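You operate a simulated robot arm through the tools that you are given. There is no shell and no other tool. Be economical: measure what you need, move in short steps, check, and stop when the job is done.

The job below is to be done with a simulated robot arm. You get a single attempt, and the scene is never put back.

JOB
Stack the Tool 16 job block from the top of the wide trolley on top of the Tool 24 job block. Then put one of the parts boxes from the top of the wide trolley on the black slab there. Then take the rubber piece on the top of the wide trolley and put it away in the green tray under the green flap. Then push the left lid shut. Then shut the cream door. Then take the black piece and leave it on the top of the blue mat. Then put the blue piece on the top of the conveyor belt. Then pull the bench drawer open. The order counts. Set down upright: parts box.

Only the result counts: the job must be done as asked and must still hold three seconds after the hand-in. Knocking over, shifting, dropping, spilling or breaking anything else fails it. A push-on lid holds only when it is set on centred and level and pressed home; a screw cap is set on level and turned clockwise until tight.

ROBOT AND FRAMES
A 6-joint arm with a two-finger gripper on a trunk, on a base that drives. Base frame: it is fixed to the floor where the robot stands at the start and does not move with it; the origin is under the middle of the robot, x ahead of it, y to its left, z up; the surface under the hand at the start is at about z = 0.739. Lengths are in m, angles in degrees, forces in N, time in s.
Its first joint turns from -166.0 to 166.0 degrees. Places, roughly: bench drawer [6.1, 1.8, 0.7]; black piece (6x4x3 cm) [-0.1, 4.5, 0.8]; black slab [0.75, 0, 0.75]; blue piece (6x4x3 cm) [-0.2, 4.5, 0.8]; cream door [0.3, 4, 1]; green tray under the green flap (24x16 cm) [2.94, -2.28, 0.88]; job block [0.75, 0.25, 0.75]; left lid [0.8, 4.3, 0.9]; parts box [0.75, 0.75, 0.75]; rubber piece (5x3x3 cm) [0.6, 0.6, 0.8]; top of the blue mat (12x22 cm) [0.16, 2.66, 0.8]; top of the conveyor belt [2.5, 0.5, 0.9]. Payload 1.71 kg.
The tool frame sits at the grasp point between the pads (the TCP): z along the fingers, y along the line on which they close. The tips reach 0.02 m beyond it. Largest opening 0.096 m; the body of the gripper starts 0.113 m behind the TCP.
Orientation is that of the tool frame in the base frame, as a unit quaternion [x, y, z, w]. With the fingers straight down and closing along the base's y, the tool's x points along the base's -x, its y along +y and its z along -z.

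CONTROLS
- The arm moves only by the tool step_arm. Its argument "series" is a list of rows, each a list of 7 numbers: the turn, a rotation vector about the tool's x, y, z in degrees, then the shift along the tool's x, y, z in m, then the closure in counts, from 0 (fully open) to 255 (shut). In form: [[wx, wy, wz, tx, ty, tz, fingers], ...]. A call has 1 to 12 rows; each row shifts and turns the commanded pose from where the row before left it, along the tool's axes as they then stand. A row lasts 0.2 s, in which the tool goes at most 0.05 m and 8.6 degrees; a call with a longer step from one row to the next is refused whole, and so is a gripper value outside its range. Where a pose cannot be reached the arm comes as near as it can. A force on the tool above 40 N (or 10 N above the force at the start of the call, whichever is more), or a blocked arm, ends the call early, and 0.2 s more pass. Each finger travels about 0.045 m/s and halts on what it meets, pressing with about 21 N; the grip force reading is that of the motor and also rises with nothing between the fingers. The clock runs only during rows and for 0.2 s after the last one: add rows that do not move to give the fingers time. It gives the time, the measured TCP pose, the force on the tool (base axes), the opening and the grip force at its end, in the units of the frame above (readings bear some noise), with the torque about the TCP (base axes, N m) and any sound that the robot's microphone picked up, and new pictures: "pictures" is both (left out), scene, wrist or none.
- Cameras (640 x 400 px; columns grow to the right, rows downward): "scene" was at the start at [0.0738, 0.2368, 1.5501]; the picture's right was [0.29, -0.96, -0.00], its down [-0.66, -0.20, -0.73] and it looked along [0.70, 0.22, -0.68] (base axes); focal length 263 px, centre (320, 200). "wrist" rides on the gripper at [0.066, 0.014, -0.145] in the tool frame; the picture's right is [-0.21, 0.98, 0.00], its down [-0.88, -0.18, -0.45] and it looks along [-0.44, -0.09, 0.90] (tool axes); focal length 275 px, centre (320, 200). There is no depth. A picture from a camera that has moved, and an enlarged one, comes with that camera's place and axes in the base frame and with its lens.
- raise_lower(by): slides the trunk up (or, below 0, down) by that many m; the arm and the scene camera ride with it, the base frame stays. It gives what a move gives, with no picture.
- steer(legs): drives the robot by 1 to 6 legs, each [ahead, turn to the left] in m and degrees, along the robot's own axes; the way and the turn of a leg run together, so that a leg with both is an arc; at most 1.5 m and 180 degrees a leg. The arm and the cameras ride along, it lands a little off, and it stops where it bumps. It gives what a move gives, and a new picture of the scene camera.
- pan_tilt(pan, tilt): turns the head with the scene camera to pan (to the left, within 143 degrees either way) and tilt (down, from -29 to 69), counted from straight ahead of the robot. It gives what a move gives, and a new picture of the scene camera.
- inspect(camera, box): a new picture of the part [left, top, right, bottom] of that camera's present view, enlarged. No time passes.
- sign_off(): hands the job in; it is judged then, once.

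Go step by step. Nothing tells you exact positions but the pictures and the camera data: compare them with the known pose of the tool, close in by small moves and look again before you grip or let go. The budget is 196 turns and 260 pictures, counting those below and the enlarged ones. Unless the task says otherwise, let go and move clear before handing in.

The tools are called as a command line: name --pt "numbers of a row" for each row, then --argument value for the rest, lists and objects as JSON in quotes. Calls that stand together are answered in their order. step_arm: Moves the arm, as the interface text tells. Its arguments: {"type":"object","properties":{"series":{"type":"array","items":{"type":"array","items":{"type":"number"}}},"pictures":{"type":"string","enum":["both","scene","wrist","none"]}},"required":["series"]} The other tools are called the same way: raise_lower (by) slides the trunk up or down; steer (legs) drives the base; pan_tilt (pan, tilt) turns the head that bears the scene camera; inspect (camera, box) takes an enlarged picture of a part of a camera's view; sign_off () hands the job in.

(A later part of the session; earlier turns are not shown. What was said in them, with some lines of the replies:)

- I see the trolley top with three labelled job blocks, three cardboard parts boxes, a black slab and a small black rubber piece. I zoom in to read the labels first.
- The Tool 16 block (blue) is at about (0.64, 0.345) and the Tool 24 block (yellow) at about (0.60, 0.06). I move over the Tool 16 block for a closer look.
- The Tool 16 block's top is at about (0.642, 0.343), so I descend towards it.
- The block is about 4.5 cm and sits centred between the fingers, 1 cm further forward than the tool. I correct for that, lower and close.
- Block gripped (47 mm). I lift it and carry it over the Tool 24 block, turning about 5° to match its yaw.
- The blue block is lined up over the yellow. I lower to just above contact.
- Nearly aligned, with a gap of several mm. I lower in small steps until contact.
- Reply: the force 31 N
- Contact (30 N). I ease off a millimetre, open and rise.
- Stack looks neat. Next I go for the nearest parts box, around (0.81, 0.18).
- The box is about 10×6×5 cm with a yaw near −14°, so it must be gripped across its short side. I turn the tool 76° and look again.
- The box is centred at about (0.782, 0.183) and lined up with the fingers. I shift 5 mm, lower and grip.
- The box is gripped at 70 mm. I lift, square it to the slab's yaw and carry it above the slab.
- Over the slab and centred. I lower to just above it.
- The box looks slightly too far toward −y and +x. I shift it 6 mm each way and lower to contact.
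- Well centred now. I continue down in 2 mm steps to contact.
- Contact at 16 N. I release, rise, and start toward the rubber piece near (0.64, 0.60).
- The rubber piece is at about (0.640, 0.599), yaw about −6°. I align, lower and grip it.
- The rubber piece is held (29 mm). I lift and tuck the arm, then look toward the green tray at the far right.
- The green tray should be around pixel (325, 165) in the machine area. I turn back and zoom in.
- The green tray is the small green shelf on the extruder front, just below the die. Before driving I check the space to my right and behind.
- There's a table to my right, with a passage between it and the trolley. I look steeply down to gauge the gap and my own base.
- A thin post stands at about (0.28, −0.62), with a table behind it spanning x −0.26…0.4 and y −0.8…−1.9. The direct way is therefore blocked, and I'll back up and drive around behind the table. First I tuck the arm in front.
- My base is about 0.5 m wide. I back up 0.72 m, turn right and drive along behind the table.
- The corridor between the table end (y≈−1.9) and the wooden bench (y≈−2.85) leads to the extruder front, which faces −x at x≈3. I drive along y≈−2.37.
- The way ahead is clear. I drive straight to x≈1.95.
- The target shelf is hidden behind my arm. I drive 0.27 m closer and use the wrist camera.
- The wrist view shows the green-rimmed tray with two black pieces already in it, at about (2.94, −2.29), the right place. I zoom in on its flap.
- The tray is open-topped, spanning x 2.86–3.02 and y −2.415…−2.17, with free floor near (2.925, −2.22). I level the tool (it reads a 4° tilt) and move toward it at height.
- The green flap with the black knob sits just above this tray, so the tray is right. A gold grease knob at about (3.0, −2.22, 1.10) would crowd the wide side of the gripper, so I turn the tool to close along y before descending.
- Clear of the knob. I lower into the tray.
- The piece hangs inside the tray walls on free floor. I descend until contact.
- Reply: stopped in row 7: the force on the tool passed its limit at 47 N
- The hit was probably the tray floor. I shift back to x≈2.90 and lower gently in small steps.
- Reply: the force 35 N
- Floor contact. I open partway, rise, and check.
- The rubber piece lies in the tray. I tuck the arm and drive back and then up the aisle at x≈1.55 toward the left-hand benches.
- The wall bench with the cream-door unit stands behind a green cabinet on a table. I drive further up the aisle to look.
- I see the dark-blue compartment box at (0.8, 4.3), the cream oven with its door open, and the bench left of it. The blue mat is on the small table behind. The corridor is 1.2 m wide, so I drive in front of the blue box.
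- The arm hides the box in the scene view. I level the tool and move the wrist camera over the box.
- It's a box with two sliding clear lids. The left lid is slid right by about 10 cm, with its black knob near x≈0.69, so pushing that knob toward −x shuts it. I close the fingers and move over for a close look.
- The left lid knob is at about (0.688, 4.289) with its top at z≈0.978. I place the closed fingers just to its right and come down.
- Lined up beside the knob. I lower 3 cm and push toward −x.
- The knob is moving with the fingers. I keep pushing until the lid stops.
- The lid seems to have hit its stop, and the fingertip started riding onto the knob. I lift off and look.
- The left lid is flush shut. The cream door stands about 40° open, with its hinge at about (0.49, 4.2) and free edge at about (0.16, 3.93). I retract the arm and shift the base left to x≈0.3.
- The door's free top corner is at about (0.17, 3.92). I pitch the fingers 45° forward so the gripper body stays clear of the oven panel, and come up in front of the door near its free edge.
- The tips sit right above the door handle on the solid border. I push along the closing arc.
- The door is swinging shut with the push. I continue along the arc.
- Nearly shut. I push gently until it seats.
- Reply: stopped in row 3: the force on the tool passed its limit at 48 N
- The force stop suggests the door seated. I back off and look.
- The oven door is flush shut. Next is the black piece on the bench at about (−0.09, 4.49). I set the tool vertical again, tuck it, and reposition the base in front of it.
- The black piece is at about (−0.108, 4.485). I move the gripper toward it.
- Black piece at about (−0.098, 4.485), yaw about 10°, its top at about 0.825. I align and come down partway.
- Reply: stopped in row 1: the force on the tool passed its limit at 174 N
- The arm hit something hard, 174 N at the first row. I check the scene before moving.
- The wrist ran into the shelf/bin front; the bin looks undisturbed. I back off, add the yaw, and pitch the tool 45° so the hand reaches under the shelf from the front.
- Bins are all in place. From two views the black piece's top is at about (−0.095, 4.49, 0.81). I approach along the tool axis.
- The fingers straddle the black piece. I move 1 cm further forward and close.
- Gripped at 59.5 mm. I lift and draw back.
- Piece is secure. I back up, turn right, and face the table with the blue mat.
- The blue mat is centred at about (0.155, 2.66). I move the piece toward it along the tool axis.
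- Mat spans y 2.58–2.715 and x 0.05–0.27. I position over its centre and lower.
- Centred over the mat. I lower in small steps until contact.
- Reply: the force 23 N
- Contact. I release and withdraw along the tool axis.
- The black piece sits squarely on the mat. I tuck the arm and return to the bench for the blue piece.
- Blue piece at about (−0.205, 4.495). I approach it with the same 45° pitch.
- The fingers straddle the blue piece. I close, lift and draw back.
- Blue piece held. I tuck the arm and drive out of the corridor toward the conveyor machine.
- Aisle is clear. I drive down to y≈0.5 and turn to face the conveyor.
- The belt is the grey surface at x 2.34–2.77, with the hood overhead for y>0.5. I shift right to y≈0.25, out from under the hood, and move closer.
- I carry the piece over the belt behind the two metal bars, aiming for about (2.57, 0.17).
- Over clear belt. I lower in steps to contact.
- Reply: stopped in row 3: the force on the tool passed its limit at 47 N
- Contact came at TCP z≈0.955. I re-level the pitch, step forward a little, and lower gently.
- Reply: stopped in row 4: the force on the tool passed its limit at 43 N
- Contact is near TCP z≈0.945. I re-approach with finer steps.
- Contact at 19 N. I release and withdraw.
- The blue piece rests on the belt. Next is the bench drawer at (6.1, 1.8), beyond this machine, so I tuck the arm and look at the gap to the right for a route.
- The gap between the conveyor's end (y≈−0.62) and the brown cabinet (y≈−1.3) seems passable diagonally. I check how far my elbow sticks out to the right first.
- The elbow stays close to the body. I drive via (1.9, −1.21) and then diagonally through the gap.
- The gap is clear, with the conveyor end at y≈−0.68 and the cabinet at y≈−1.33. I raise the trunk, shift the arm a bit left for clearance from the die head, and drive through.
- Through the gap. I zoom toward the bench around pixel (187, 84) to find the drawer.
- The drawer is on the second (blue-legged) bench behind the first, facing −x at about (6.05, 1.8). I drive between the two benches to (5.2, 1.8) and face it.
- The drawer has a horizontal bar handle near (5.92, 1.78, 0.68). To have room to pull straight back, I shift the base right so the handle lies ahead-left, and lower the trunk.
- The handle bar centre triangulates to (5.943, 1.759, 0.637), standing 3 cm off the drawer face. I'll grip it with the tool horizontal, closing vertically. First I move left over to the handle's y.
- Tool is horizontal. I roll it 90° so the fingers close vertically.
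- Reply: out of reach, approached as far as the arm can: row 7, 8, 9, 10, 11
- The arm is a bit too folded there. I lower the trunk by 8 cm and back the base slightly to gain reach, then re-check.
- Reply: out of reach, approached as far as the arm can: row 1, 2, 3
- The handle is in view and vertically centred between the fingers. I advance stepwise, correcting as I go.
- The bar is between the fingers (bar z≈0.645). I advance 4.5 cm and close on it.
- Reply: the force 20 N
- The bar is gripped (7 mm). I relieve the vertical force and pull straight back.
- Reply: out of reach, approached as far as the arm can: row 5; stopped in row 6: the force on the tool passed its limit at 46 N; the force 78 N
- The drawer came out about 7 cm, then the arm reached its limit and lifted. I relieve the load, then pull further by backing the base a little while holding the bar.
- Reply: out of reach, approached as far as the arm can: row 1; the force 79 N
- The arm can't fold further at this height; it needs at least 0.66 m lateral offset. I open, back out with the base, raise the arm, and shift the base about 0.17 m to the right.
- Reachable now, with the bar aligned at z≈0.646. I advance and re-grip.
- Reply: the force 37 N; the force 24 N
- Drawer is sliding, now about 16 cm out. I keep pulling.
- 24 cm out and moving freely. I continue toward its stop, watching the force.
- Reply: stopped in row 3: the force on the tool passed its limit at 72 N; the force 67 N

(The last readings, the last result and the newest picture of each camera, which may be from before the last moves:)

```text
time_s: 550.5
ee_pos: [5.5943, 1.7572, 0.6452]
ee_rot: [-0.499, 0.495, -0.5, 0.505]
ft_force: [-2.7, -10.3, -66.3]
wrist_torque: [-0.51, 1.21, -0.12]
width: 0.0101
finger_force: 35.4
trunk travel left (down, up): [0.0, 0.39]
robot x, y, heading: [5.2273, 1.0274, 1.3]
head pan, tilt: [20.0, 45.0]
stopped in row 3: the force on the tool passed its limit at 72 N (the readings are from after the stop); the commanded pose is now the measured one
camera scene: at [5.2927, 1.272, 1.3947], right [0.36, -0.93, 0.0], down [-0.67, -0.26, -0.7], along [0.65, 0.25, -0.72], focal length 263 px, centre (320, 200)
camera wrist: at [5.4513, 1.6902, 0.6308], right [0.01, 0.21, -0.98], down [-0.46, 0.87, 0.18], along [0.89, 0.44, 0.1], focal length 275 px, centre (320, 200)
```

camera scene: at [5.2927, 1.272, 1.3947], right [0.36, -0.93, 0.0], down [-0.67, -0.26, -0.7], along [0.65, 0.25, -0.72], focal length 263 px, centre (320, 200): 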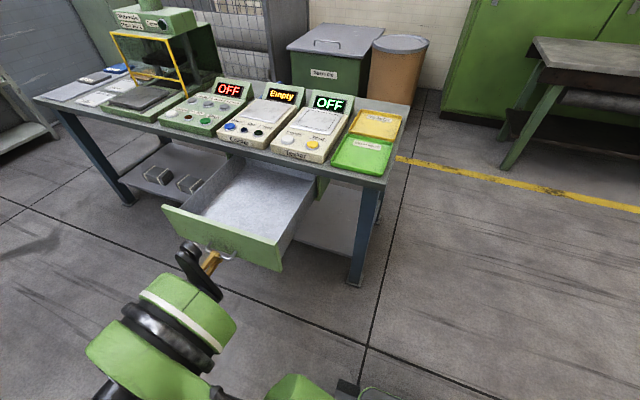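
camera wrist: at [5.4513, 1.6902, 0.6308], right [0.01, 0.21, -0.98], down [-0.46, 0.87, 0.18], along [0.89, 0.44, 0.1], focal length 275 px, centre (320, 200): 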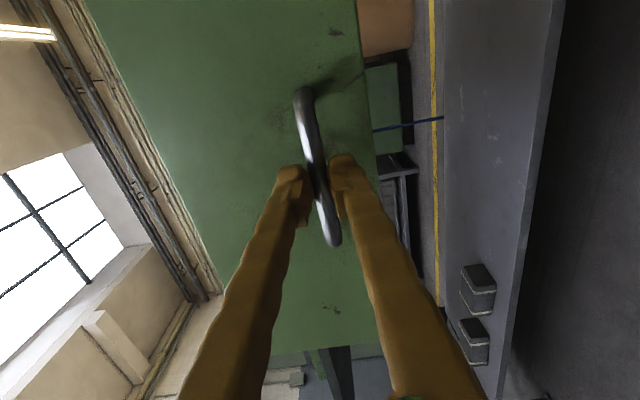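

The drawer has hit its stop, about 35 cm out. I open the fingers and move clear.

step_arm --pt "0 0 0 0 0 0 128" --pt "0 0 0 0 0 0 0" --pt "0 0 0 0 0 0 0" --pt "0 0 0 0 0 0 0" --pt "0 0 0 0 0 0 0" --pt "0 0 0 0 0 -0.02 0" --pt "0 0 0 0 0 -0.02 0" --pt "0 0 0 0 0 -0.02 0" --pt "0 0 0 0 0 0 0" --pictures "both"

```text
time_s: 552.5
ee_pos: [5.5347, 1.756, 0.6511]
ee_rot: [-0.497, 0.493, -0.502, 0.507]
ft_force: [-0.2, -0.2, 0.0]
wrist_torque: [0.01, 0.0, 0.0]
width: 0.096
finger_force: 0.1
trunk travel left (down, up): [0.0, 0.39]
robot x, y, heading: [5.229, 1.0274, 1.4]
head pan, tilt: [20.0, 45.0]
camera scene: at [5.2906, 1.269, 1.3963], right [0.36, -0.93, -0.01], down [-0.67, -0.26, -0.7], along [0.65, 0.26, -0.72], focal length 263 px, centre (320, 200)
camera wrist: at [5.3917, 1.6895, 0.6349], right [0.02, 0.21, -0.98], down [-0.46, 0.87, 0.18], along [0.89, 0.45, 0.11], focal length 275 px, centre (320, 200)
```

scene: 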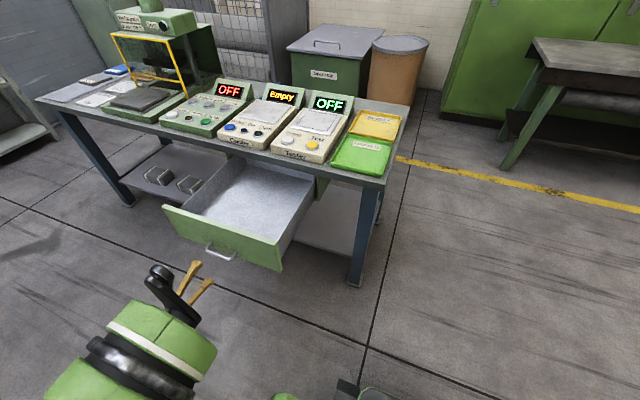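
wrist: 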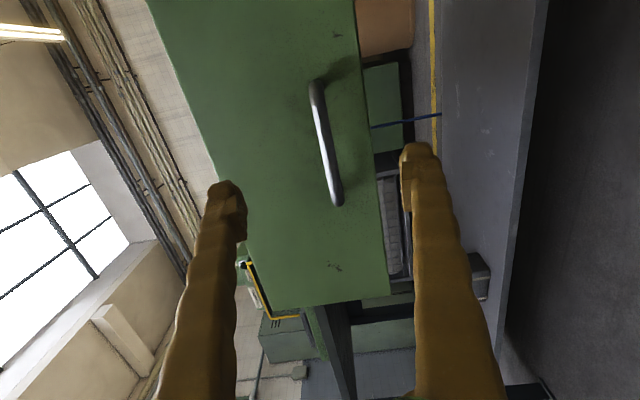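

The drawer stands fully open, the hand is clear, and all eight steps were done in order. I hand the job in.

sign_off

```text
The job is handed in.
```

All eight steps were done in the order you gave, and the job is handed in. I have not seen a result from the judge.

- **Job blocks:** Tool 16 is stacked on Tool 24.
- **Parts box:** it stands upright on the black slab.
- **Rubber piece:** it lies in the green tray under the flap.
- **Left lid:** it is slid shut and flush.
- **Cream door:** it is closed flush.
- **Black piece:** it is on the blue mat.
- **Blue piece:** it is on the conveyor belt.
- **Bench drawer:** it is pulled open about 35 cm, to its stop.

On the way to the black piece, the wrist knocked hard (174 N) against the shelf or the yellow bin above that bench. The bins looked undisturbed afterwards.
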